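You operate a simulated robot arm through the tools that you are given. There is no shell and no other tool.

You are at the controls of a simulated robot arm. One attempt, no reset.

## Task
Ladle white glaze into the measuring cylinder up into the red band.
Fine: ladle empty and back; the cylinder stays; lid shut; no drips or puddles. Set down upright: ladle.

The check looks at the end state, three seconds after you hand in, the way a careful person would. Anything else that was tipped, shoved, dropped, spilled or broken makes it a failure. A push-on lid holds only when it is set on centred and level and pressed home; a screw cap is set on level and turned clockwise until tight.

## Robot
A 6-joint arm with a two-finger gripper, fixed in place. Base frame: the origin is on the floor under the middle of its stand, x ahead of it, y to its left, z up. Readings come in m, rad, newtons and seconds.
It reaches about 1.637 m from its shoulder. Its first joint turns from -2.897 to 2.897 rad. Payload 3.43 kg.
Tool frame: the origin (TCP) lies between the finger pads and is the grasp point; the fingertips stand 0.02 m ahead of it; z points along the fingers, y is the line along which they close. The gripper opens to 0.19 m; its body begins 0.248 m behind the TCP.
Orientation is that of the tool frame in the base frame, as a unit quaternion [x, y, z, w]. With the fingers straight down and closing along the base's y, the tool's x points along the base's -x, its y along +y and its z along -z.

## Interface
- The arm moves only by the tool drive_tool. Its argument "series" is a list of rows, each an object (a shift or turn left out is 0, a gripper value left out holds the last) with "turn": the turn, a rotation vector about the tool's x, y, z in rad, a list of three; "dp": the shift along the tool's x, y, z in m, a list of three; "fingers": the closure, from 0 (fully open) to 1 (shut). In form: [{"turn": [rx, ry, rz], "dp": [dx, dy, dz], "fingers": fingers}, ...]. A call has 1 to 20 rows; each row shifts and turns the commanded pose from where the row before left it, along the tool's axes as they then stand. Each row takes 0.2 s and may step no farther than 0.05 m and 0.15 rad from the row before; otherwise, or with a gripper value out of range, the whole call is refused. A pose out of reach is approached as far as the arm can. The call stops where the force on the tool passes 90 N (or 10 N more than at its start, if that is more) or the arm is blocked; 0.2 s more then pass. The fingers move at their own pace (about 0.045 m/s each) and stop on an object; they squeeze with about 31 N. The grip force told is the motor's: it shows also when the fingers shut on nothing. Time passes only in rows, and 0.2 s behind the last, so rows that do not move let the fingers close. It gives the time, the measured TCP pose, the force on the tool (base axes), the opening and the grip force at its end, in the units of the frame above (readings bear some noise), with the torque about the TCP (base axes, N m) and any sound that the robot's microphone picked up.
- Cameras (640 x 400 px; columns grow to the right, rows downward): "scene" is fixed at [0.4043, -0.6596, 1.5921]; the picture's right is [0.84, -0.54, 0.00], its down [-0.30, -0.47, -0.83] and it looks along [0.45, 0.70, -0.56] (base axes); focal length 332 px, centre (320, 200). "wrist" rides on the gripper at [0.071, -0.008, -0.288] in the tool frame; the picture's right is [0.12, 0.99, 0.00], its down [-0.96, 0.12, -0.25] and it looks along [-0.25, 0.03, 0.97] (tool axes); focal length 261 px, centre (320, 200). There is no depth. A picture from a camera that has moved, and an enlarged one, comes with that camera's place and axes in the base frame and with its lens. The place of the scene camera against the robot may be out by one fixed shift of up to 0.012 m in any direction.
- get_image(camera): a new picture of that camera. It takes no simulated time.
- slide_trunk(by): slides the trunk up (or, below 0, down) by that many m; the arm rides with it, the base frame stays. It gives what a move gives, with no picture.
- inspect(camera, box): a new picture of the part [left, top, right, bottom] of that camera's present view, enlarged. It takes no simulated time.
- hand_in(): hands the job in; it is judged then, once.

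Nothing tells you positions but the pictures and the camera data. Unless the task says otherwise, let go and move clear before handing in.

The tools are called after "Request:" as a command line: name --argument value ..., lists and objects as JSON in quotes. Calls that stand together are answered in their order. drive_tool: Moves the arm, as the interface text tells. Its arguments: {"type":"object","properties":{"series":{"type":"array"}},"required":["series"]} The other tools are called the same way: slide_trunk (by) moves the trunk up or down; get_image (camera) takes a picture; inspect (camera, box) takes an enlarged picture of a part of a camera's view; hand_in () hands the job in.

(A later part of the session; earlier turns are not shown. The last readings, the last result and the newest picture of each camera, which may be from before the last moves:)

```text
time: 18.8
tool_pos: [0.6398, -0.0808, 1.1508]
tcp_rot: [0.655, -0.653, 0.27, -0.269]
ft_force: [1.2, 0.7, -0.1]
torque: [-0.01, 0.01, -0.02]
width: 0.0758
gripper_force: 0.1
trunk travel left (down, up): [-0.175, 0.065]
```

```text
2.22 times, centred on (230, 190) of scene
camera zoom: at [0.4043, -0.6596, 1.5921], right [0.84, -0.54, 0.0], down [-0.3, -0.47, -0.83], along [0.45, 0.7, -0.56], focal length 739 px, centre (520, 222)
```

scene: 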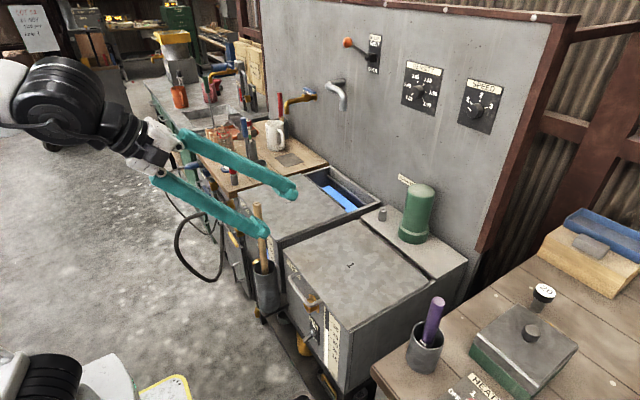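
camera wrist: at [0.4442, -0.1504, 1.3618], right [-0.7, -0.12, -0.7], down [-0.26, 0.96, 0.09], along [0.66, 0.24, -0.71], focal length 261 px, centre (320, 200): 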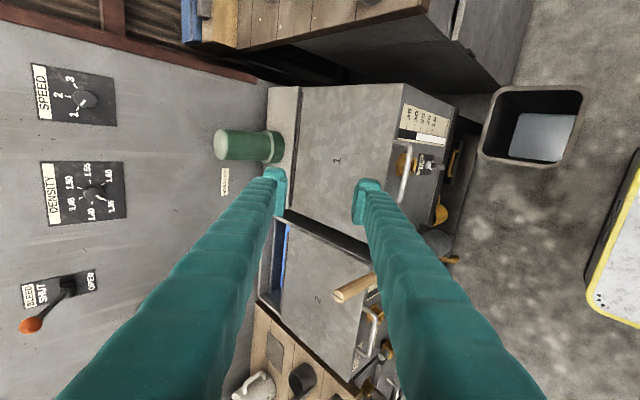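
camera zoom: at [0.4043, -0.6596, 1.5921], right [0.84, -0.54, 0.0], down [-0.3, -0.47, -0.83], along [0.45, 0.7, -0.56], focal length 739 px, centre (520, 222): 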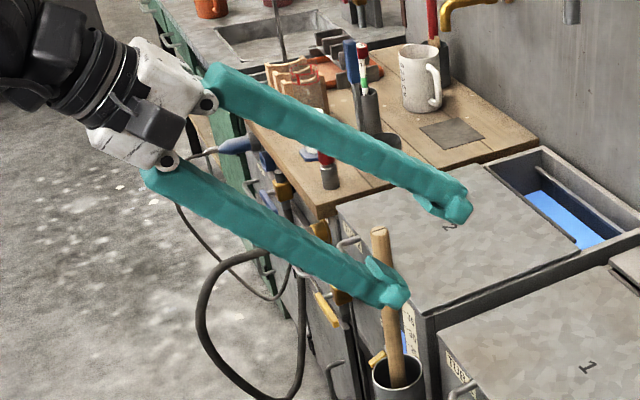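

The bar handle is at about (0.690, −0.089, 0.853), spanning y −0.148 to −0.03. I'll descend with the jaws straddling it and stop slightly above to check.

Request:
drive_tool --series '[{"dp": [0.002, 0.0188, 0.0343]}, {"dp": [0.002, 0.0188, 0.0343]}, {"dp": [0.002, 0.0188, 0.0343]}, {"dp": [0.002, 0.0188, 0.0343]}, {"dp": [0, 0.0212, 0.0213]}, {"dp": [0, 0.0212, 0.0213]}, {"dp": [0, 0.0212, 0.0213]}, {}]'

Request:
get_image --camera "scene"

Request:
inspect --camera "scene" --box '[240, 200, 360, 310]'

Request:
inspect --camera "wrist" --box '[240, 80, 440, 230]'

```text
time: 20.6
tool_pos: [0.6804, -0.0867, 0.9096]
tcp_rot: [0.655, -0.653, 0.27, -0.268]
ft_force: [0.2, -0.1, 0.2]
torque: [0.01, -0.01, 0.01]
width: 0.0762
gripper_force: 0.1
trunk travel left (down, up): [-0.175, 0.065]
```

```text
taken
```

scene: 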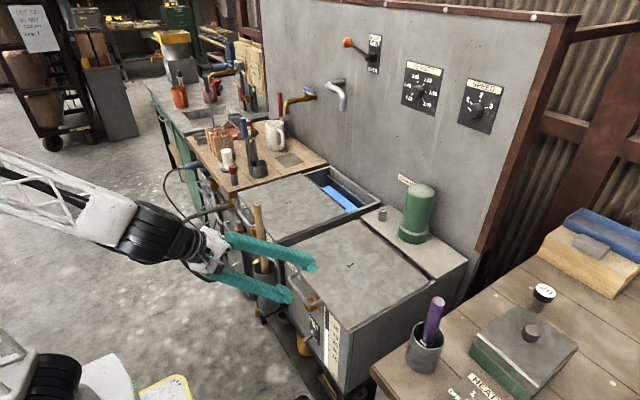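

```text
3.64 times, centred on (300, 255) of scene
camera zoom: at [0.4043, -0.6596, 1.5921], right [0.84, -0.54, 0.0], down [-0.3, -0.47, -0.83], along [0.45, 0.7, -0.56], focal length 1209 px, centre (393, 0)
```

zoom: 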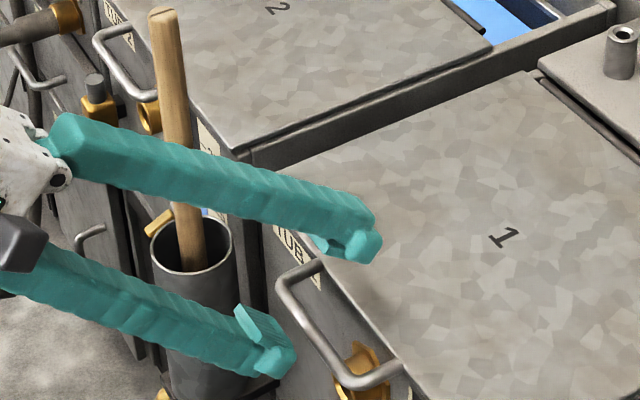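

```text
2.67 times, centred on (340, 155) of wrist
camera zoom: at [0.486, -0.1588, 1.1203], right [-0.71, -0.12, -0.7], down [-0.26, 0.96, 0.09], along [0.66, 0.24, -0.71], focal length 695 px, centre (267, 320)
```

zoom: 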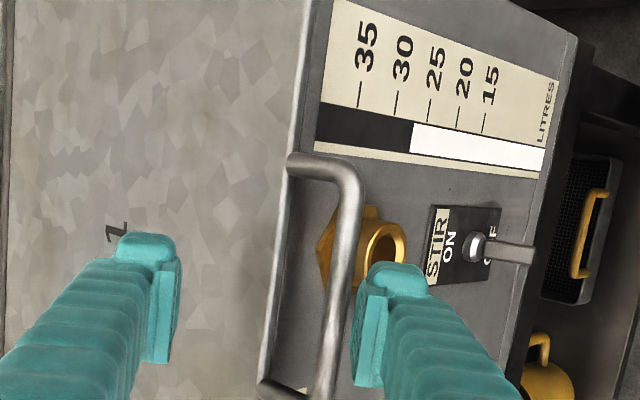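

The bar is between the finger tips. I'll go down the last 5 cm and close the jaws loosely around it.

Request:
drive_tool --series '[{"dp": [0, 0.0177, 0.0213]}, {"dp": [0, 0.0177, 0.0213]}, {}, {"fingers": 0.86}, {}, {}, {}]'

Request:
inspect --camera "scene" --box '[260, 220, 360, 310]'

Request:
inspect --camera "wrist" --box '[240, 80, 440, 230]'

```text
time: 22.2
tool_pos: [0.6855, -0.0802, 0.8814]
tcp_rot: [-0.656, 0.657, -0.265, 0.26]
ft_force: [-15.7, 0.1, -5.3]
torque: [0.15, 0.38, -0.2]
width: 0.0354
gripper_force: 7.3
out of reach, approached as far as the arm can: row 1, 2
trunk travel left (down, up): [-0.175, 0.065]
```

```text
4.44 times, centred on (310, 265) of scene
camera zoom: at [0.4043, -0.6596, 1.5921], right [0.84, -0.54, 0.0], down [-0.3, -0.47, -0.83], along [0.45, 0.7, -0.56], focal length 1478 px, centre (364, -89)
```

zoom: 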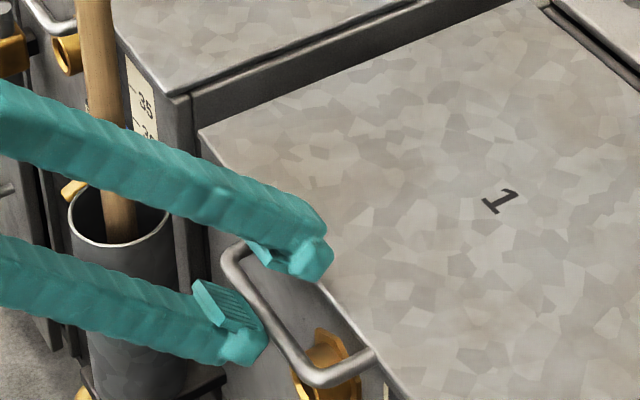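

```text
2.67 times, centred on (340, 155) of wrist
camera zoom: at [0.494, -0.1497, 1.0963], right [-0.72, -0.12, -0.68], down [-0.25, 0.96, 0.09], along [0.65, 0.24, -0.72], focal length 695 px, centre (267, 320)
```

zoom: 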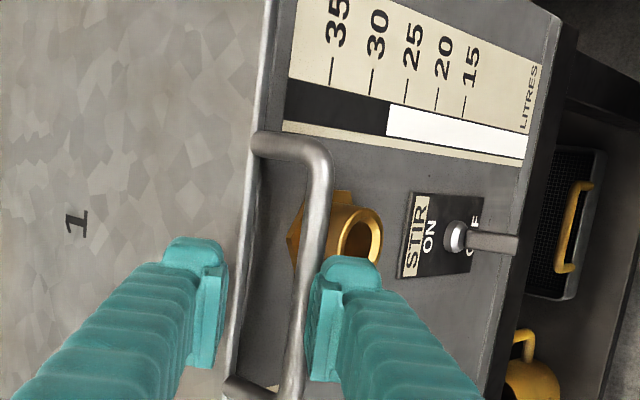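

The arm hit its lower reach limit at z 0.88, with a finger pressing on the bar. I'll open, back up, and lower the trunk to gain low reach.

Request:
drive_tool --series '[{"fingers": 0.6}, {}, {}, {}, {"dp": [0, -0.0282, -0.0284]}, {"dp": [0, -0.0282, -0.0284]}, {"dp": [0, -0.0282, -0.0284]}, {"dp": [0, -0.0282, -0.0284]}, {}]'

Request:
slide_trunk --by -0.1

Request:
get_image --camera "scene"

```text
time: 24.2
tool_pos: [0.6853, -0.0823, 1.0457]
tcp_rot: [0.655, -0.653, 0.27, -0.268]
ft_force: [0.4, 0.1, -0.4]
torque: [0.02, 0.02, 0.02]
width: 0.0759
gripper_force: 0.1
trunk travel left (down, up): [-0.175, 0.065]
```

```text
time: 25.5
tool_pos: [0.6843, -0.0823, 0.9449]
tcp_rot: [0.655, -0.653, 0.27, -0.268]
ft_force: [0.1, 0.2, -0.2]
torque: [-0.01, -0.03, -0.01]
width: 0.076
gripper_force: 0.1
trunk travel left (down, up): [-0.075, 0.165]
```

```text
taken
```

scene: 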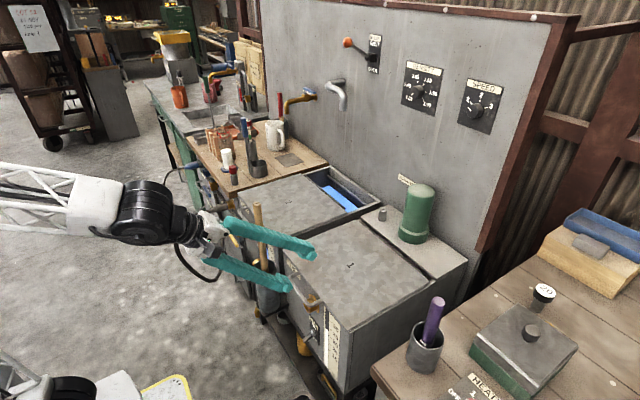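

The trunk is lowered. Now I'll descend to the bar again.

Request:
drive_tool --series '[{"dp": [0, 0.0212, 0.0213]}, {"dp": [0, 0.0212, 0.0213]}, {"dp": [0, 0.0205, 0.0206]}, {}]'

Request:
inspect --camera "scene" --box '[260, 220, 360, 310]'

Request:
inspect --camera "wrist" --box '[240, 80, 440, 230]'

```text
time: 26.5
tool_pos: [0.6824, -0.0863, 0.8565]
tcp_rot: [0.655, -0.653, 0.27, -0.268]
ft_force: [-1.0, 0.0, -0.7]
torque: [-0.01, -0.03, 0.0]
width: 0.076
gripper_force: 0.1
trunk travel left (down, up): [-0.075, 0.165]
```

```text
4.44 times, centred on (310, 265) of scene
camera zoom: at [0.4043, -0.6596, 1.5921], right [0.84, -0.54, 0.0], down [-0.3, -0.47, -0.83], along [0.45, 0.7, -0.56], focal length 1478 px, centre (364, -89)
```

zoom: 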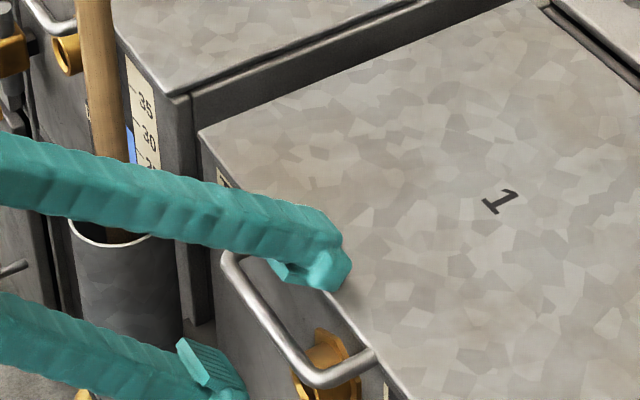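

```text
2.67 times, centred on (340, 155) of wrist
camera zoom: at [0.487, -0.1559, 1.0665], right [-0.71, -0.12, -0.7], down [-0.26, 0.96, 0.09], along [0.66, 0.24, -0.71], focal length 695 px, centre (267, 320)
```

zoom: 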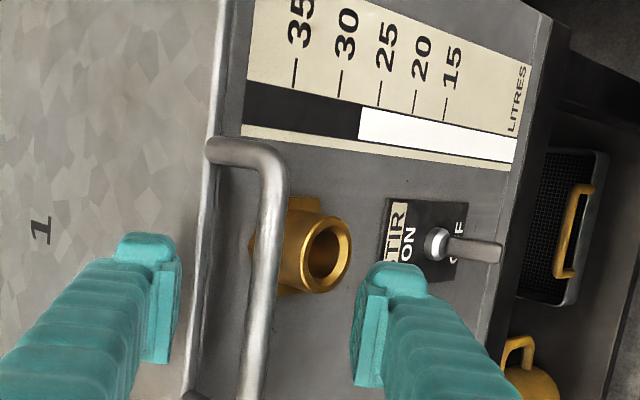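

The bar is centred between the fingers. Now I'll close loosely around it.

Request:
drive_tool --series '[{"fingers": 0.88}, {}, {}, {}, {}]'

Request:
inspect --camera "scene" --box '[260, 220, 360, 310]'

Request:
inspect --camera "wrist" --box '[240, 80, 440, 230]'

```text
time: 27.7
tool_pos: [0.6818, -0.0845, 0.8564]
tcp_rot: [0.655, -0.653, 0.27, -0.268]
ft_force: [1.1, 0.1, 0.0]
torque: [-0.01, -0.02, 0.01]
width: 0.0229
gripper_force: 0.0
trunk travel left (down, up): [-0.075, 0.165]
```

```text
4.44 times, centred on (310, 265) of scene
camera zoom: at [0.4043, -0.6596, 1.5921], right [0.84, -0.54, 0.0], down [-0.3, -0.47, -0.83], along [0.45, 0.7, -0.56], focal length 1478 px, centre (364, -89)
```

zoom: 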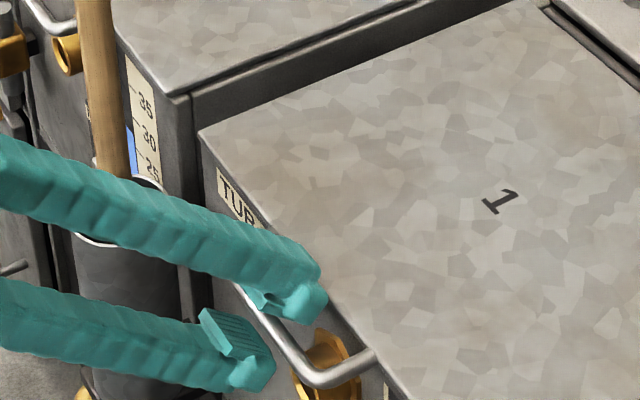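

```text
2.67 times, centred on (340, 155) of wrist
camera zoom: at [0.487, -0.1559, 1.0667], right [-0.71, -0.12, -0.7], down [-0.26, 0.96, 0.09], along [0.66, 0.24, -0.71], focal length 695 px, centre (267, 320)
```

zoom: 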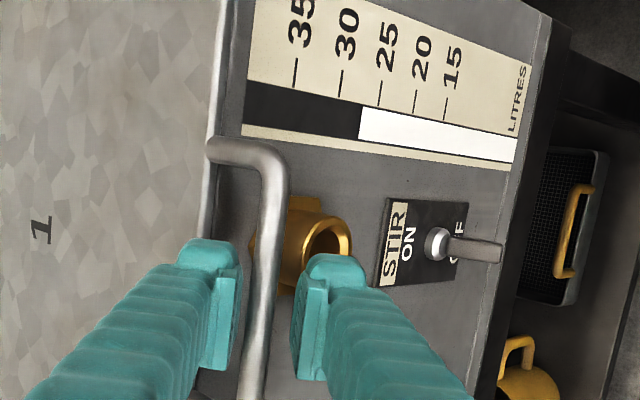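

The bar is captured loosely in the jaws. I'll lift the first 15° along an arc about the rear hinge and check forces and pictures.

Request:
drive_tool --series '[{"dp": [0, -0.02297, -0.02122]}, {"dp": [0, -0.02472, -0.01914]}, {"dp": [0, -0.0263, -0.01691]}, {}]'

Request:
get_image --camera "scene"

Request:
get_image --camera "wrist"

```text
time: 28.7
tool_pos: [0.6917, -0.0815, 0.948]
tcp_rot: [0.655, -0.653, 0.27, -0.268]
ft_force: [-32.4, -0.7, 4.1]
torque: [-0.01, 0.77, -0.4]
width: 0.0343
gripper_force: 9.7
trunk travel left (down, up): [-0.075, 0.165]
```

```text
taken
```

scene: 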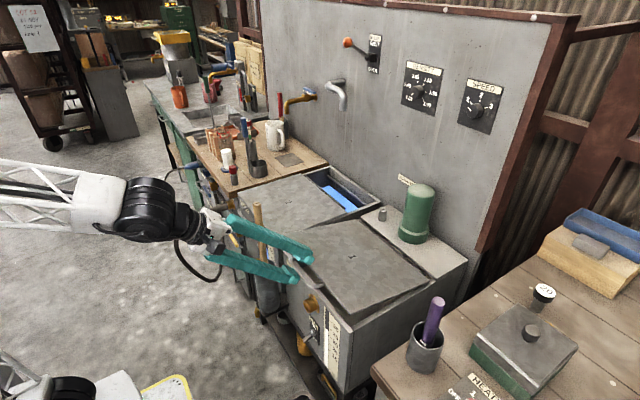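

```text
taken
camera wrist: at [0.496, -0.152, 1.16], right [-0.71, -0.12, -0.7], down [-0.26, 0.96, 0.09], along [0.66, 0.24, -0.71], focal length 261 px, centre (320, 200)
```

wrist: 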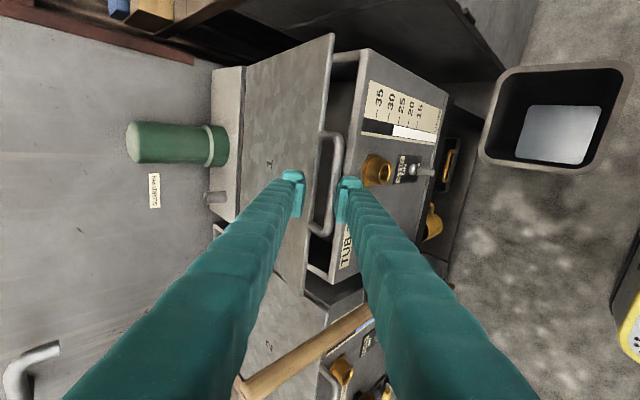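

The lid is hinged at the rear and is lifting, but there's a 32 N push in x. I'm zooming in to see how the fingers sit against the bar.

Request:
inspect --camera "wrist" --box '[260, 110, 400, 250]'

Request:
inspect --camera "scene" --box '[260, 200, 360, 310]'

Request:
inspect --camera "scene" --box '[330, 180, 470, 320]'

```text
2.86 times, centred on (330, 180) of wrist
camera zoom: at [0.496, -0.152, 1.16], right [-0.71, -0.12, -0.7], down [-0.26, 0.96, 0.09], along [0.66, 0.24, -0.71], focal length 745 px, centre (291, 257)
```

zoom: 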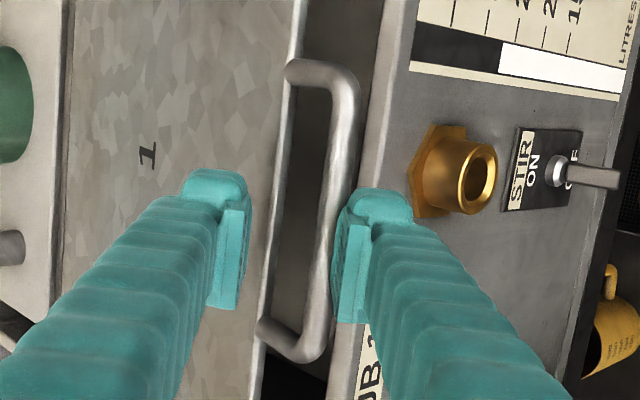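

```text
3.64 times, centred on (310, 255) of scene
camera zoom: at [0.4043, -0.6596, 1.5921], right [0.84, -0.54, 0.0], down [-0.3, -0.47, -0.83], along [0.45, 0.7, -0.56], focal length 1209 px, centre (356, 0)
```

zoom: 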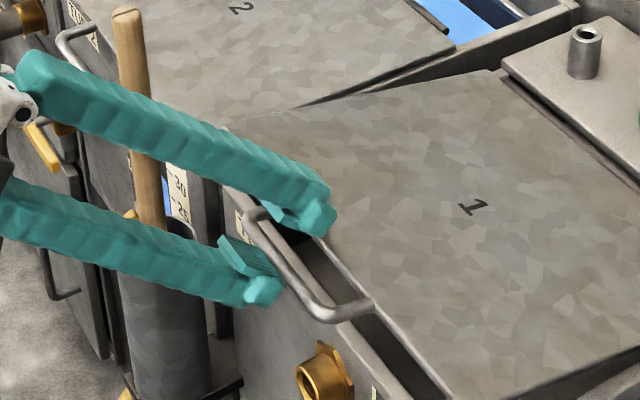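

```text
2.86 times, centred on (400, 250) of scene
camera zoom: at [0.4043, -0.6596, 1.5921], right [0.84, -0.54, 0.0], down [-0.3, -0.47, -0.83], along [0.45, 0.7, -0.56], focal length 950 px, centre (91, 57)
```

zoom: 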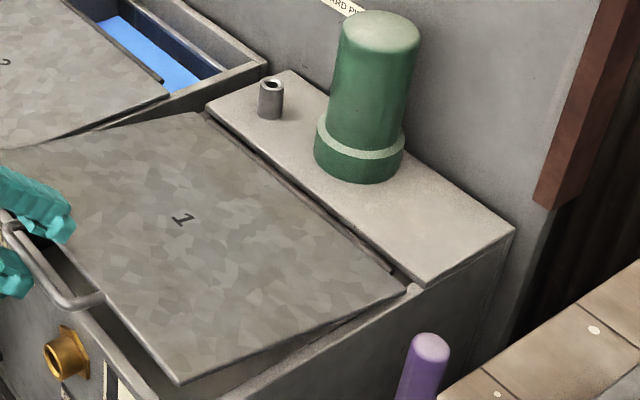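

The lid hinges at the rear as expected. I'll ease the tool back a few millimetres to relieve the side load and read the true lid weight.

Request:
drive_tool --series '[{"dp": [0, 0.00426, -0.00423]}, {}]'

```text
time: 29.3
tool_pos: [0.6881, -0.0828, 0.9478]
tcp_rot: [0.655, -0.653, 0.27, -0.268]
ft_force: [-5.8, 1.7, -3.1]
torque: [0.03, 0.09, -0.07]
width: 0.0265
gripper_force: 3.6
trunk travel left (down, up): [-0.075, 0.165]
```

The load dropped to a few newtons, so the lid is light. I'll loosen the capture slightly and continue along the arc to about 30°.

Request:
drive_tool --series '[{"fingers": 0.83}, {"dp": [0, -0.02767, -0.01456]}, {"dp": [0, -0.02883, -0.01209]}, {"dp": [0, -0.02977, -0.00953]}, {}]'

Request:
inspect --camera "scene" --box '[240, 170, 440, 330]'

Request:
inspect --camera "wrist" --box '[230, 80, 430, 250]'

```text
time: 30.5
tool_pos: [0.7264, -0.0821, 1.0364]
tcp_rot: [0.656, -0.653, 0.269, -0.268]
ft_force: [0.1, 0.0, -0.3]
torque: [0.01, 0.01, 0.03]
width: 0.0323
gripper_force: 0.1
trunk travel left (down, up): [-0.075, 0.165]
```

```text
2.50 times, centred on (340, 250) of scene
camera zoom: at [0.4043, -0.6596, 1.5921], right [0.84, -0.54, 0.0], down [-0.3, -0.47, -0.83], along [0.45, 0.7, -0.56], focal length 831 px, centre (270, 75)
```

zoom: 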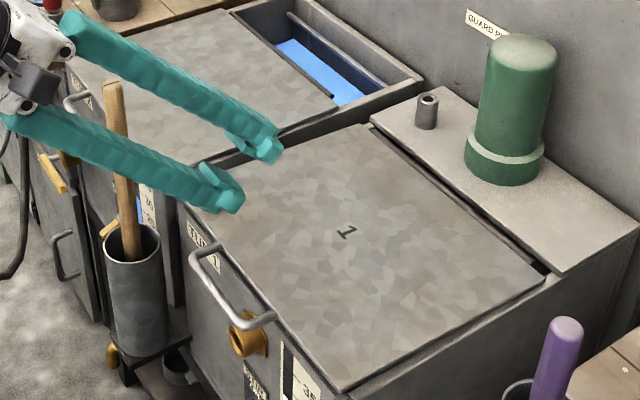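

```text
2.35 times, centred on (330, 165) of wrist
camera zoom: at [0.53, -0.1512, 1.247], right [-0.71, -0.12, -0.7], down [-0.26, 0.96, 0.09], along [0.66, 0.24, -0.71], focal length 613 px, centre (296, 282)
```

zoom: 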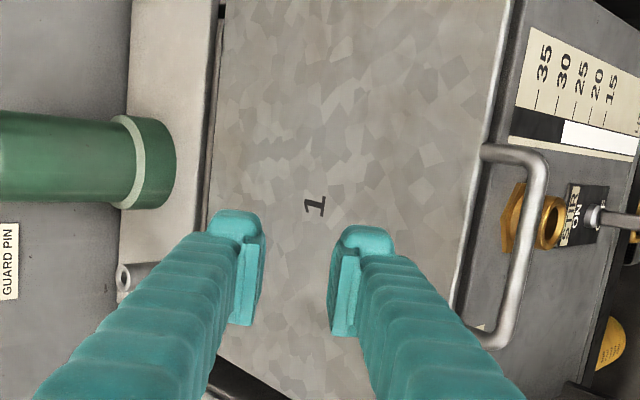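

The bar slipped out of the loose grip and the lid dropped shut again with no damage visible. I'll re-approach with the bar deeper between the pads and grip it firmly this time.

Request:
drive_tool --series '[{"fingers": 0.45}, {"dp": [0.0015, 0.0442, 0.0168]}, {"dp": [0.0015, 0.0442, 0.0168]}, {"dp": [0, 0.0233, 0.0235]}, {"dp": [0, 0.0233, 0.0235]}, {"dp": [0, 0.0233, 0.0235]}, {}]'

Request:
inspect --camera "wrist" --box '[240, 80, 440, 230]'

Request:
inspect --camera "scene" --box '[260, 220, 360, 310]'

```text
time: 32.1
tool_pos: [0.6848, -0.0849, 0.8517]
tcp_rot: [0.655, -0.653, 0.27, -0.269]
ft_force: [-0.8, 0.4, 0.5]
torque: [-0.06, 0.01, -0.02]
width: 0.1046
gripper_force: 0.1
trunk travel left (down, up): [-0.075, 0.165]
```

```text
2.67 times, centred on (340, 155) of wrist
camera zoom: at [0.4896, -0.1555, 1.0625], right [-0.71, -0.12, -0.7], down [-0.26, 0.96, 0.09], along [0.66, 0.24, -0.71], focal length 695 px, centre (267, 320)
```

zoom: 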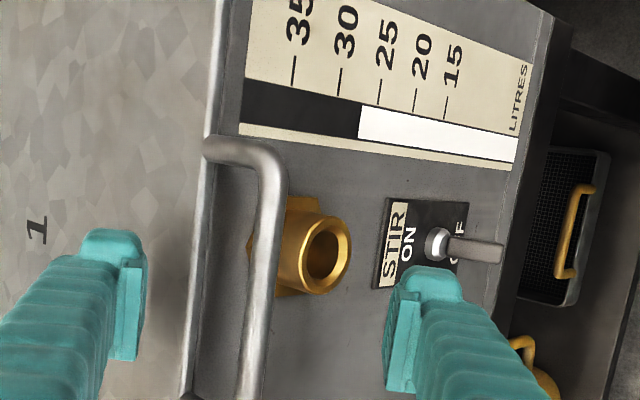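

```text
4.44 times, centred on (310, 265) of scene
camera zoom: at [0.4043, -0.6596, 1.5921], right [0.84, -0.54, 0.0], down [-0.3, -0.47, -0.83], along [0.45, 0.7, -0.56], focal length 1478 px, centre (364, -89)
```

zoom: 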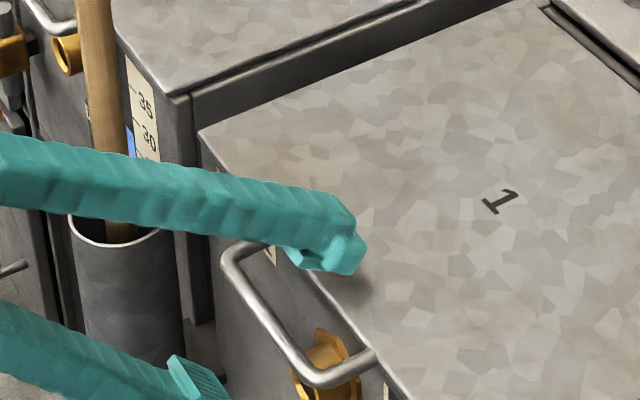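

The bar sits centred between the pads. I'll advance 4 mm and close firmly.

Request:
drive_tool --series '[{"dp": [0, 0, 0.004]}, {"fingers": 1.0}, {}, {}, {}, {}, {}, {}, {}, {}]'

Request:
inspect --camera "wrist" --box '[240, 80, 440, 230]'

Request:
inspect --camera "scene" --box '[260, 220, 360, 310]'

```text
time: 34.3
tool_pos: [0.6904, -0.0857, 0.8503]
tcp_rot: [0.655, -0.652, 0.272, -0.269]
ft_force: [52.1, 2.7, 28.0]
torque: [0.79, 0.41, -1.08]
width: 0.0074
gripper_force: 41.6
trunk travel left (down, up): [-0.075, 0.165]
```

```text
2.67 times, centred on (340, 155) of wrist
camera zoom: at [0.4954, -0.1554, 1.0611], right [-0.7, -0.12, -0.7], down [-0.26, 0.96, 0.09], along [0.66, 0.24, -0.71], focal length 695 px, centre (267, 320)
```

zoom: 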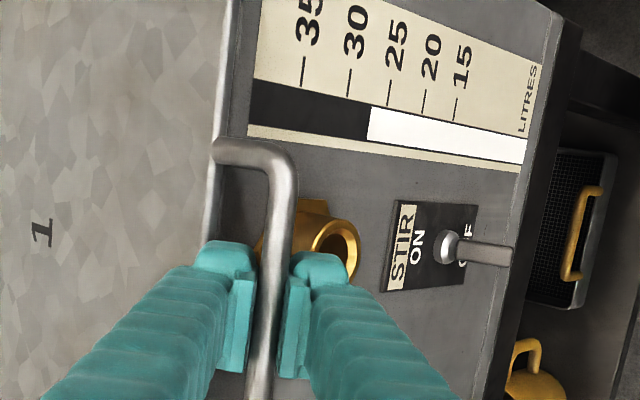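

```text
4.44 times, centred on (310, 265) of scene
camera zoom: at [0.4043, -0.6596, 1.5921], right [0.84, -0.54, 0.0], down [-0.3, -0.47, -0.83], along [0.45, 0.7, -0.56], focal length 1478 px, centre (364, -89)
```

zoom: 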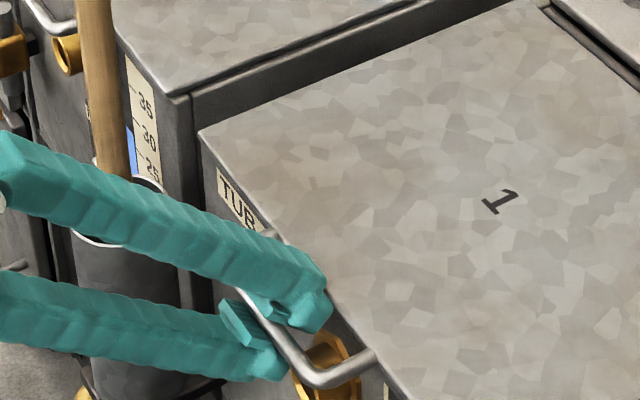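

I have a firm grip on the bar, but the jaws are pulled off-centre with about a 59 N load. I'll shift a few millimetres to relieve it.

Request:
drive_tool --series '[{"dp": [0, -0.004, 0]}, {}]'

```text
time: 34.9
tool_pos: [0.6919, -0.0849, 0.8505]
tcp_rot: [0.655, -0.653, 0.27, -0.268]
ft_force: [13.2, 2.9, 34.2]
torque: [1.07, 0.2, -0.78]
width: 0.0072
gripper_force: 40.7
trunk travel left (down, up): [-0.075, 0.165]
```

Request:
drive_tool --series '[{"dp": [0, -0.0035, -0.0025]}, {}]'

```text
time: 35.5
tool_pos: [0.6928, -0.0844, 0.8516]
tcp_rot: [0.656, -0.654, 0.267, -0.267]
ft_force: [2.2, 3.7, -4.2]
torque: [0.79, 0.02, -0.94]
width: 0.0072
gripper_force: 40.6
trunk travel left (down, up): [-0.075, 0.165]
```

Forces are near zero with a firm grip. I'll lift 10° along the arc.

Request:
drive_tool --series '[{"dp": [0, -0.02258, -0.02087]}, {"dp": [0, -0.02431, -0.01881]}, {}]'

```text
time: 36.3
tool_pos: [0.6978, -0.0856, 0.9147]
tcp_rot: [0.655, -0.653, 0.27, -0.268]
ft_force: [-19.1, 25.9, -1.6]
torque: [0.61, -0.09, -0.82]
width: 0.0073
gripper_force: 41.1
trunk travel left (down, up): [-0.075, 0.165]
```

Small side loads appeared. I'll correct by a couple of millimetres and go on to about 30°.

Request:
drive_tool --series '[{"dp": [-0.002, 0.0018, -0.0018]}, {"dp": [0, -0.0252, -0.01761]}, {"dp": [0, -0.02663, -0.01535]}, {}]'

Request:
inspect --camera "scene" --box '[240, 170, 440, 330]'

```text
time: 37.3
tool_pos: [0.7067, -0.0867, 0.9734]
tcp_rot: [0.655, -0.652, 0.27, -0.268]
ft_force: [36.7, -8.1, -16.6]
torque: [0.24, 0.02, -1.11]
width: 0.0073
gripper_force: 41.0
trunk travel left (down, up): [-0.075, 0.165]
```

```text
2.50 times, centred on (340, 250) of scene
camera zoom: at [0.4043, -0.6596, 1.5921], right [0.84, -0.54, 0.0], down [-0.3, -0.47, -0.83], along [0.45, 0.7, -0.56], focal length 831 px, centre (270, 75)
```

zoom: 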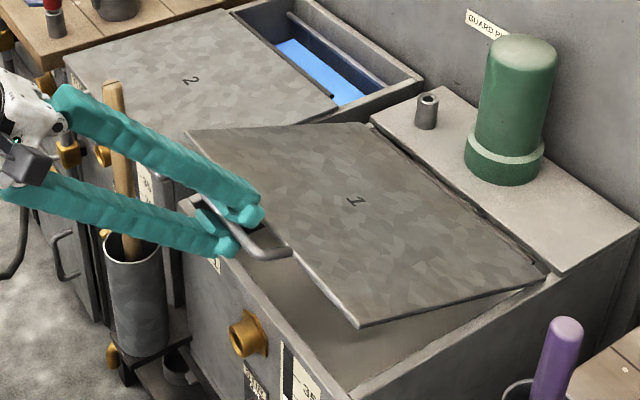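

Request:
drive_tool --series '[{"dp": [0, -0.0025, 0.003]}, {"dp": [0, -0.02787, -0.01296]}, {"dp": [0, -0.02889, -0.01049]}, {}]'

```text
time: 38.3
tool_pos: [0.7383, -0.0836, 1.0306]
tcp_rot: [0.655, -0.653, 0.27, -0.27]
ft_force: [-12.0, -16.8, 5.3]
torque: [0.73, -0.03, -0.33]
width: 0.0075
gripper_force: 41.0
trunk travel left (down, up): [-0.075, 0.165]
```

The lid is at about 30°. I'll continue while pitching the tool along gradually.

Request:
drive_tool --series '[{"dp": [0.001, -0.0296, -0.0071], "turn": [-0.05, 0, 0]}, {"dp": [0, -0.03018, -0.00563], "turn": [-0.05, 0, 0]}, {}]'

```text
time: 39.1
tool_pos: [0.7755, -0.0838, 1.0808]
tcp_rot: [0.668, -0.665, 0.237, -0.235]
ft_force: [2.2, -11.6, -3.2]
torque: [0.27, -0.03, -0.62]
width: 0.0073
gripper_force: 41.5
trunk travel left (down, up): [-0.075, 0.165]
```

Request:
drive_tool --series '[{"dp": [0.001, -0.03037, -0.00449], "turn": [-0.05, 0, 0]}, {"dp": [0, -0.03052, -0.00337], "turn": [-0.05, 0, 0]}, {}]'

Request:
get_image --camera "scene"

Request:
get_image --camera "wrist"

```text
time: 39.9
tool_pos: [0.8174, -0.0848, 1.1228]
tcp_rot: [0.679, -0.677, 0.202, -0.2]
ft_force: [17.8, 11.3, -25.3]
torque: [0.15, 0.01, -0.31]
width: 0.0075
gripper_force: 41.4
trunk travel left (down, up): [-0.075, 0.165]
```

```text
taken
```

scene: 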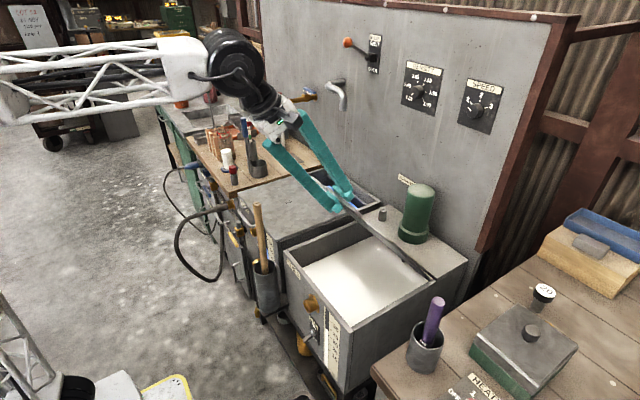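

```text
taken
camera wrist: at [0.6678, -0.1548, 1.3686], right [-0.83, -0.12, -0.54], down [-0.23, 0.96, 0.14], along [0.5, 0.24, -0.83], focal length 261 px, centre (320, 200)
```

wrist: 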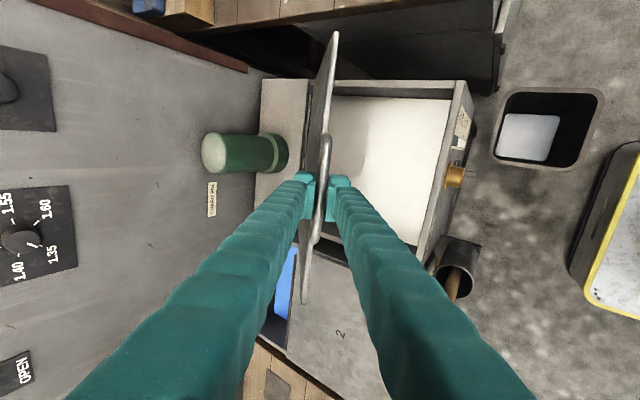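

The lid is about 50° open and I can see the white glaze inside. I'll keep going toward vertical.

Request:
drive_tool --series '[{"dp": [0, -0.03107, -0.0001]}, {"dp": [0, -0.0307, 0.0003]}, {}]'

```text
time: 40.7
tool_pos: [0.8673, -0.0846, 1.1582]
tcp_rot: [0.678, -0.677, 0.204, -0.201]
ft_force: [3.4, 17.2, -7.4]
torque: [0.43, 0.0, -0.13]
width: 0.0077
gripper_force: 41.5
trunk travel left (down, up): [-0.075, 0.165]
```

Request:
drive_tool --series '[{"dp": [-0.001, -0.0304, 0.0038]}, {"dp": [0, -0.03003, 0.00596]}, {}]'

```text
time: 41.5
tool_pos: [0.9235, -0.0844, 1.1816]
tcp_rot: [0.679, -0.677, 0.204, -0.2]
ft_force: [4.9, -2.9, -20.0]
torque: [-0.41, 0.01, -0.26]
width: 0.0074
gripper_force: 41.2
trunk travel left (down, up): [-0.075, 0.165]
```

Request:
drive_tool --series '[{"dp": [0, -0.02916, 0.00897]}, {"dp": [0, -0.02848, 0.01128]}, {}]'

Request:
get_image --camera "scene"

Request:
get_image --camera "wrist"

```text
time: 42.3
tool_pos: [0.9825, -0.085, 1.1958]
tcp_rot: [-0.677, 0.678, -0.203, 0.2]
ft_force: [2.0, -21.8, -22.1]
torque: [-1.04, 0.01, -0.37]
width: 0.0075
gripper_force: 41.6
trunk travel left (down, up): [-0.075, 0.165]
```

```text
taken
```

scene: 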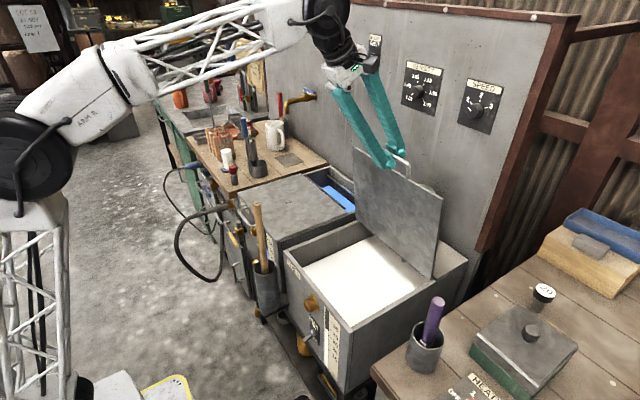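

```text
taken
camera wrist: at [0.8338, -0.1549, 1.4427], right [-0.83, -0.12, -0.54], down [-0.23, 0.96, 0.14], along [0.5, 0.24, -0.83], focal length 261 px, centre (320, 200)
```

wrist: 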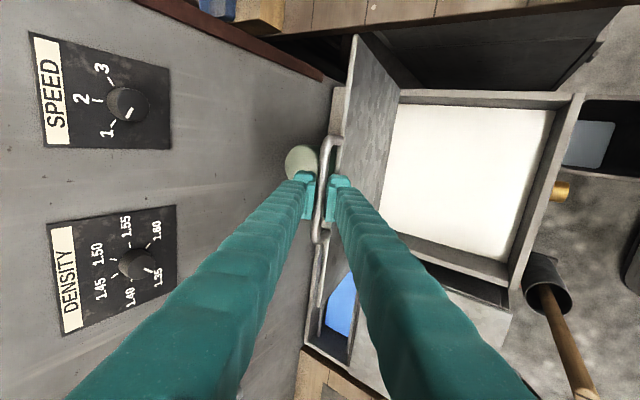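

Request:
drive_tool --series '[{"dp": [0.0015, -0.02733, 0.01375]}, {"dp": [0, -0.02611, 0.01618]}, {}]'

```text
time: 43.1
tool_pos: [1.0443, -0.084, 1.2005]
tcp_rot: [0.678, -0.677, 0.202, -0.201]
ft_force: [-0.8, -18.4, -24.9]
torque: [-0.51, -0.06, 0.15]
width: 0.008
gripper_force: 42.4
trunk travel left (down, up): [-0.075, 0.165]
```

Request:
drive_tool --series '[{"dp": [0.001, -0.0244, 0.0187]}, {}]'

Request:
get_image --camera "scene"

Request:
inspect --camera "wrist" --box '[240, 40, 440, 260]'

```text
time: 43.6
tool_pos: [1.0643, -0.0841, 1.1966]
tcp_rot: [0.681, -0.677, 0.198, -0.197]
ft_force: [-38.7, -4.6, -6.3]
torque: [-0.9, 0.06, -0.05]
width: 0.0076
gripper_force: 41.1
trunk travel left (down, up): [-0.075, 0.165]
stopped in row 2: the force on the tool passed its limit at 92 N (the readings are from after the stop); the commanded pose is now the measured one
```

```text
taken
```

scene: 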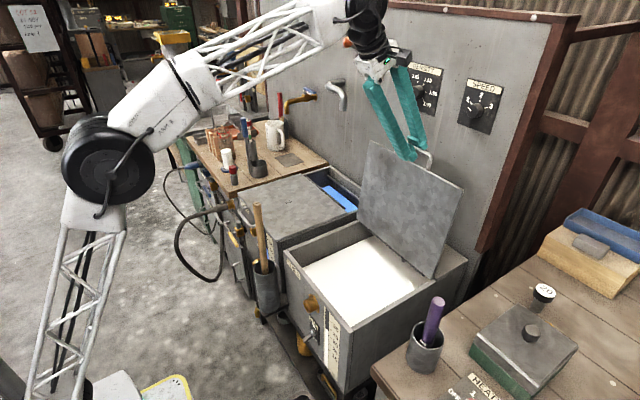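

```text
1.82 times, centred on (340, 150) of wrist
camera zoom: at [0.9177, -0.1538, 1.4456], right [-0.84, -0.12, -0.53], down [-0.23, 0.96, 0.14], along [0.49, 0.24, -0.83], focal length 474 px, centre (284, 291)
```

zoom: 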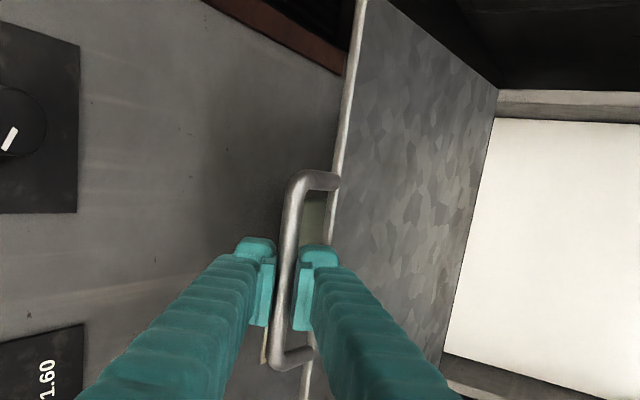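

The lid reached a stop just past vertical, leaning toward the green guard. I'll ease off, open the fingers slightly and see whether it stays.

Request:
drive_tool --series '[{"dp": [0, 0.0015, -0.001]}, {"fingers": 0.75}, {}, {}, {}, {}]'

Request:
inspect --camera "wrist" --box '[240, 40, 440, 260]'

Request:
inspect --camera "scene" --box '[320, 80, 500, 300]'

```text
time: 45.0
tool_pos: [1.0644, -0.0829, 1.1969]
tcp_rot: [0.68, -0.677, 0.2, -0.198]
ft_force: [0.0, -0.3, 0.4]
torque: [-0.01, -0.01, -0.02]
width: 0.0475
gripper_force: 0.1
trunk travel left (down, up): [-0.075, 0.165]
```

```text
1.82 times, centred on (340, 150) of wrist
camera zoom: at [0.918, -0.1541, 1.4447], right [-0.84, -0.12, -0.53], down [-0.23, 0.96, 0.14], along [0.5, 0.24, -0.83], focal length 474 px, centre (284, 291)
```

zoom: 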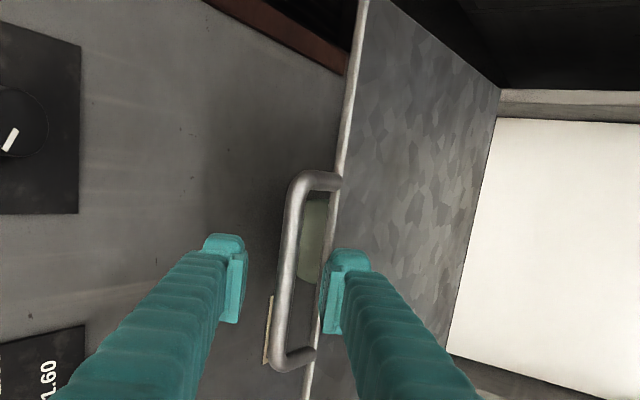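

```text
1.82 times, centred on (410, 190) of scene
camera zoom: at [0.4043, -0.6596, 1.5921], right [0.84, -0.54, 0.0], down [-0.3, -0.47, -0.83], along [0.45, 0.7, -0.56], focal length 605 px, centre (156, 218)
```

zoom: 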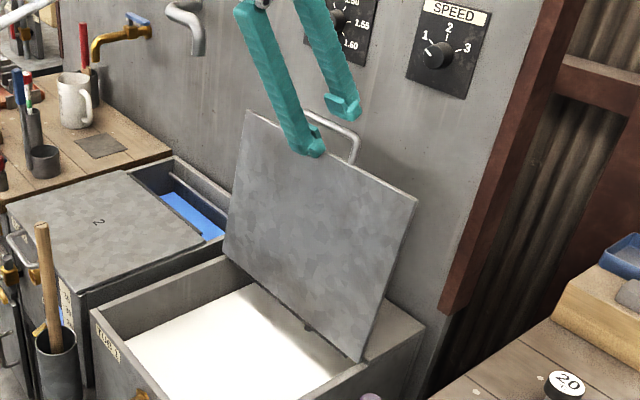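

Forces are zero, so the lid seems to rest by itself. I'll back out along the tool axis and verify.

Request:
drive_tool --series '[{"dp": [0, 0, -0.03]}, {"dp": [0, 0, -0.04]}, {"dp": [0, 0, -0.045]}, {}]'

Request:
get_image --camera "scene"

Request:
get_image --camera "wrist"

```text
time: 46.0
tool_pos: [0.9988, -0.08, 1.2956]
tcp_rot: [0.68, -0.678, 0.2, -0.197]
ft_force: [-1.0, -0.6, 0.1]
torque: [-0.01, -0.01, 0.01]
width: 0.0475
gripper_force: 0.0
trunk travel left (down, up): [-0.075, 0.165]
```

```text
taken
```

scene: 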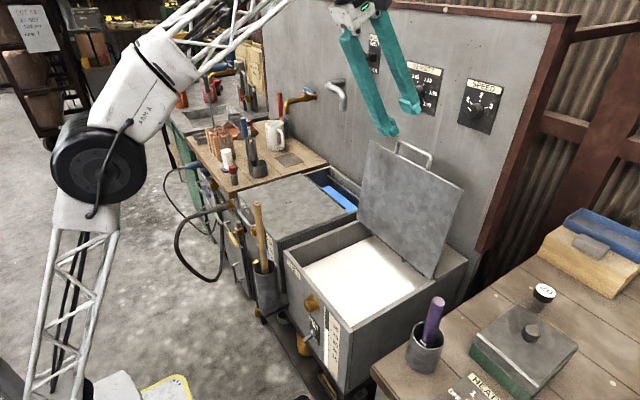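

```text
taken
camera wrist: at [0.852, -0.1512, 1.544], right [-0.84, -0.12, -0.53], down [-0.23, 0.96, 0.14], along [0.5, 0.24, -0.83], focal length 261 px, centre (320, 200)
```

wrist: 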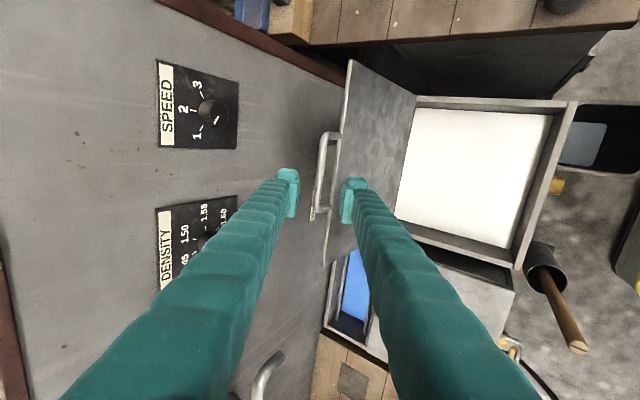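

The lid stays open on its own. I'll now back away, roll the gripper back upright, and head for the ladle.

Request:
drive_tool --series '[{"dp": [0, 0.0399, -0.0174]}, {"dp": [0, 0.0399, -0.0174]}, {"dp": [0, 0.0399, -0.0174]}, {"dp": [0, 0.0399, -0.0174]}, {"dp": [0, 0.0399, -0.0174]}, {"dp": [0, 0.0399, -0.0174]}, {"dp": [0, 0.0399, -0.0174]}, {"turn": [0, 0, 0.1428]}, {"turn": [0, 0, 0.1428]}, {"turn": [0, 0, 0.1428]}, {"turn": [0, 0, 0.1428]}, {"turn": [0, 0, 0.1428]}, {"turn": [0, 0, 0.1428]}, {"turn": [0, 0, 0.1428]}, {"turn": [0, 0, 0.1428]}, {"turn": [0, 0, 0.1428]}, {"turn": [0, 0, 0.1428]}, {"turn": [0, 0, 0.1428]}, {}]'

Request:
get_image --camera "scene"

Request:
get_image --camera "wrist"

```text
time: 50.0
tool_pos: [0.7014, -0.083, 1.2465]
tcp_rot: [-0.002, 0.96, -0.001, 0.281]
ft_force: [-0.6, -0.4, 0.3]
torque: [0.02, 0.01, -0.04]
width: 0.0475
gripper_force: 0.0
trunk travel left (down, up): [-0.075, 0.165]
```

```text
taken
```

scene: 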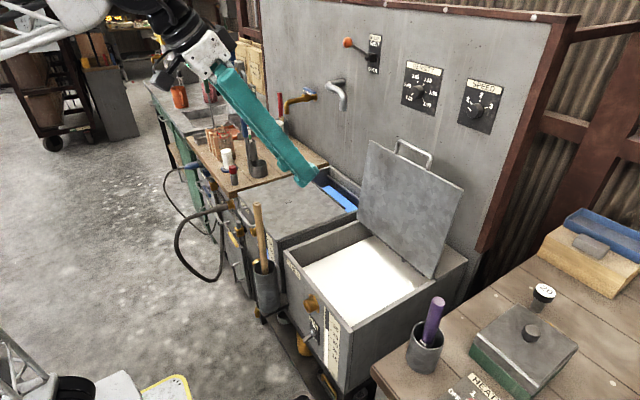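

```text
taken
camera wrist: at [0.488, -0.0924, 1.4502], right [-0.1, 0.99, -0.07], down [0.68, 0.12, 0.73], along [0.73, 0.03, -0.68], focal length 261 px, centre (320, 200)
```

wrist: 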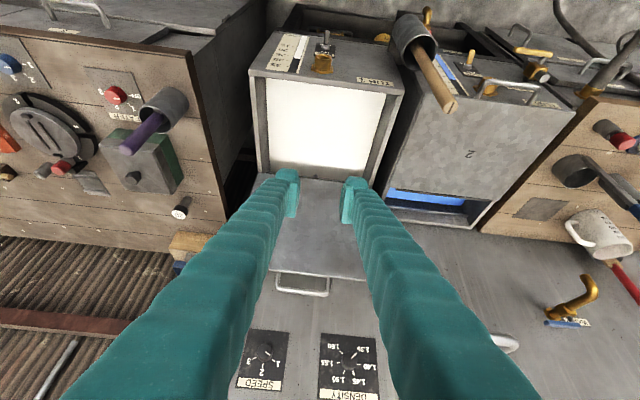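

I have a clear view of the open tub 1 with white glaze around z 0.755. I'm now moving left toward the ladle while keeping high, then pitching to about 35°.

Request:
drive_tool --series '[{"dp": [0.00602, 0.04779, -0.00386], "fingers": 0.5}, {"dp": [0.00602, 0.04779, -0.00386]}, {"dp": [0.00602, 0.04779, -0.00386]}, {"dp": [0.00602, 0.04779, -0.00386]}, {"dp": [0.00602, 0.04779, -0.00386]}, {"dp": [0.00602, 0.04779, -0.00386]}, {"dp": [0.00602, 0.04779, -0.00386]}, {"dp": [0.00602, 0.04779, -0.00386]}, {"dp": [0.00602, 0.04779, -0.00386]}, {"dp": [0.00602, 0.04779, -0.00386]}, {"dp": [0.00602, 0.04779, -0.00386]}, {"dp": [0.00602, 0.04779, -0.00386]}, {"dp": [0.00602, 0.04779, -0.00386]}, {"dp": [0.00602, 0.04779, -0.00386]}, {"turn": [0, -0.13, 0]}, {"turn": [0, -0.13, 0]}, {"turn": [0, -0.13, 0]}, {}]'

Request:
get_image --camera "scene"

Request:
get_image --camera "wrist"

```text
time: 53.8
tool_pos: [0.5994, 0.5855, 1.2461]
tcp_rot: [-0.002, 0.887, 0.0, 0.461]
ft_force: [0.4, 0.3, -0.3]
torque: [0.01, 0.03, 0.0]
width: 0.0949
gripper_force: 0.1
trunk travel left (down, up): [-0.075, 0.165]
```

```text
taken
```

scene: 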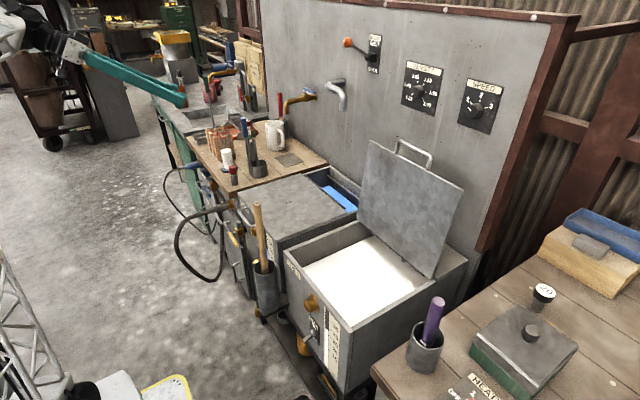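

```text
taken
camera wrist: at [0.3253, 0.5766, 1.3534], right [-0.07, 0.99, -0.1], down [0.35, 0.12, 0.93], along [0.93, 0.03, -0.35], focal length 261 px, centre (320, 200)
```

wrist: 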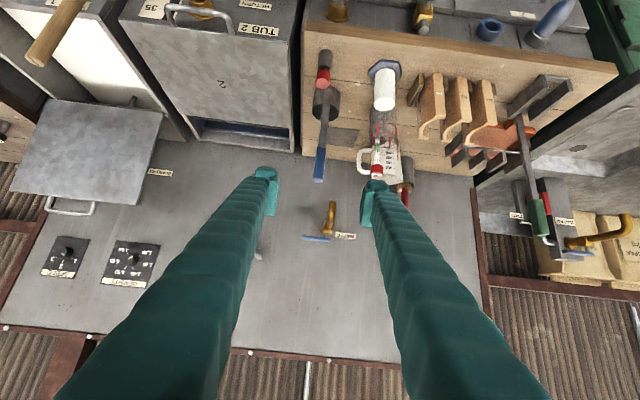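

The ladle's blue grip is between the fingers in view. I'm zooming to refine the ladle, cylinder and hydrometer positions.

Request:
inspect --camera "wrist" --box '[270, 30, 430, 200]'

Request:
inspect --camera "wrist" --box '[295, 40, 355, 190]'

```text
2.35 times, centred on (350, 115) of wrist
camera zoom: at [0.3253, 0.5766, 1.3534], right [-0.07, 0.99, -0.1], down [0.35, 0.12, 0.93], along [0.93, 0.03, -0.35], focal length 613 px, centre (249, 400)
```

zoom: 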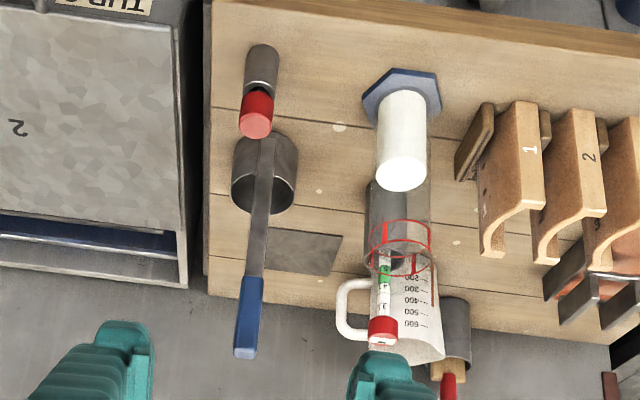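

```text
2.67 times, centred on (325, 115) of wrist
camera zoom: at [0.3253, 0.5766, 1.3534], right [-0.07, 0.99, -0.1], down [0.35, 0.12, 0.93], along [0.93, 0.03, -0.35], focal length 695 px, centre (307, 427)
```

zoom: 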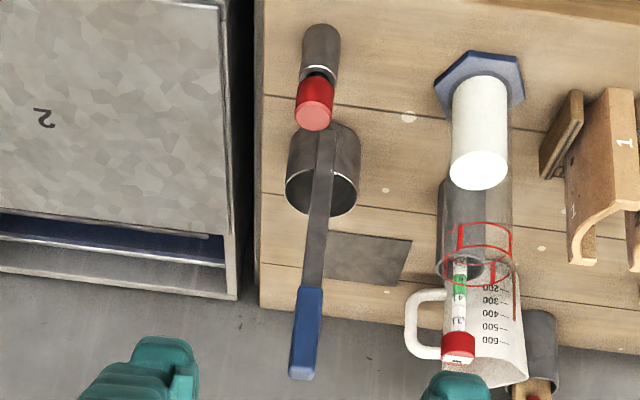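

The ladle's grip centre is about (0.83, 0.586, 1.078). I'll advance along the tool axis toward it.

Request:
drive_tool --series '[{"dp": [0.0015, 0, 0.044]}, {"dp": [0.0015, 0, 0.044]}, {"dp": [0.0015, 0, 0.044]}, {"dp": [0.0015, 0, 0.044]}, {"dp": [0.0015, 0, 0.044]}, {}]'

Request:
inspect --camera "scene" --box '[170, 80, 310, 190]'

Request:
inspect --camera "wrist" --box '[220, 50, 420, 230]'

```text
time: 55.2
tool_pos: [0.7791, 0.5849, 1.1149]
tcp_rot: [-0.002, 0.888, -0.001, 0.46]
ft_force: [-0.7, 0.9, 0.3]
torque: [-0.03, -0.02, 0.03]
width: 0.095
gripper_force: 0.0
trunk travel left (down, up): [-0.075, 0.165]
```

```text
3.64 times, centred on (240, 135) of scene
camera zoom: at [0.4043, -0.6596, 1.5921], right [0.84, -0.54, 0.0], down [-0.3, -0.47, -0.83], along [0.45, 0.7, -0.56], focal length 1209 px, centre (611, 436)
```

zoom: 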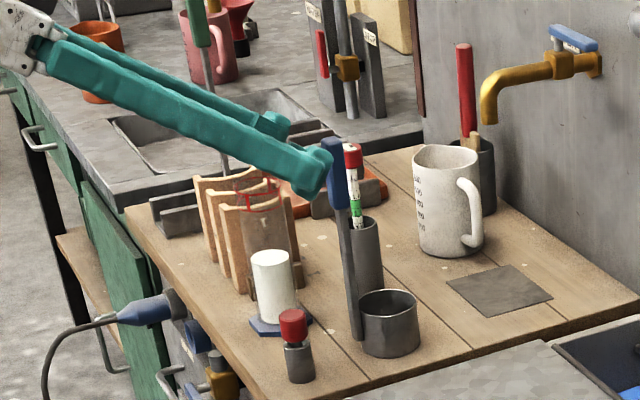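

```text
2.22 times, centred on (320, 140) of wrist
camera zoom: at [0.5042, 0.5741, 1.2218], right [-0.07, 0.99, -0.1], down [0.35, 0.12, 0.93], along [0.93, 0.03, -0.36], focal length 579 px, centre (320, 333)
```

zoom: 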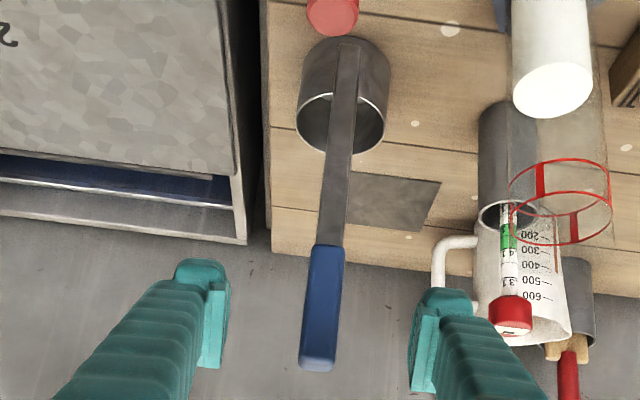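

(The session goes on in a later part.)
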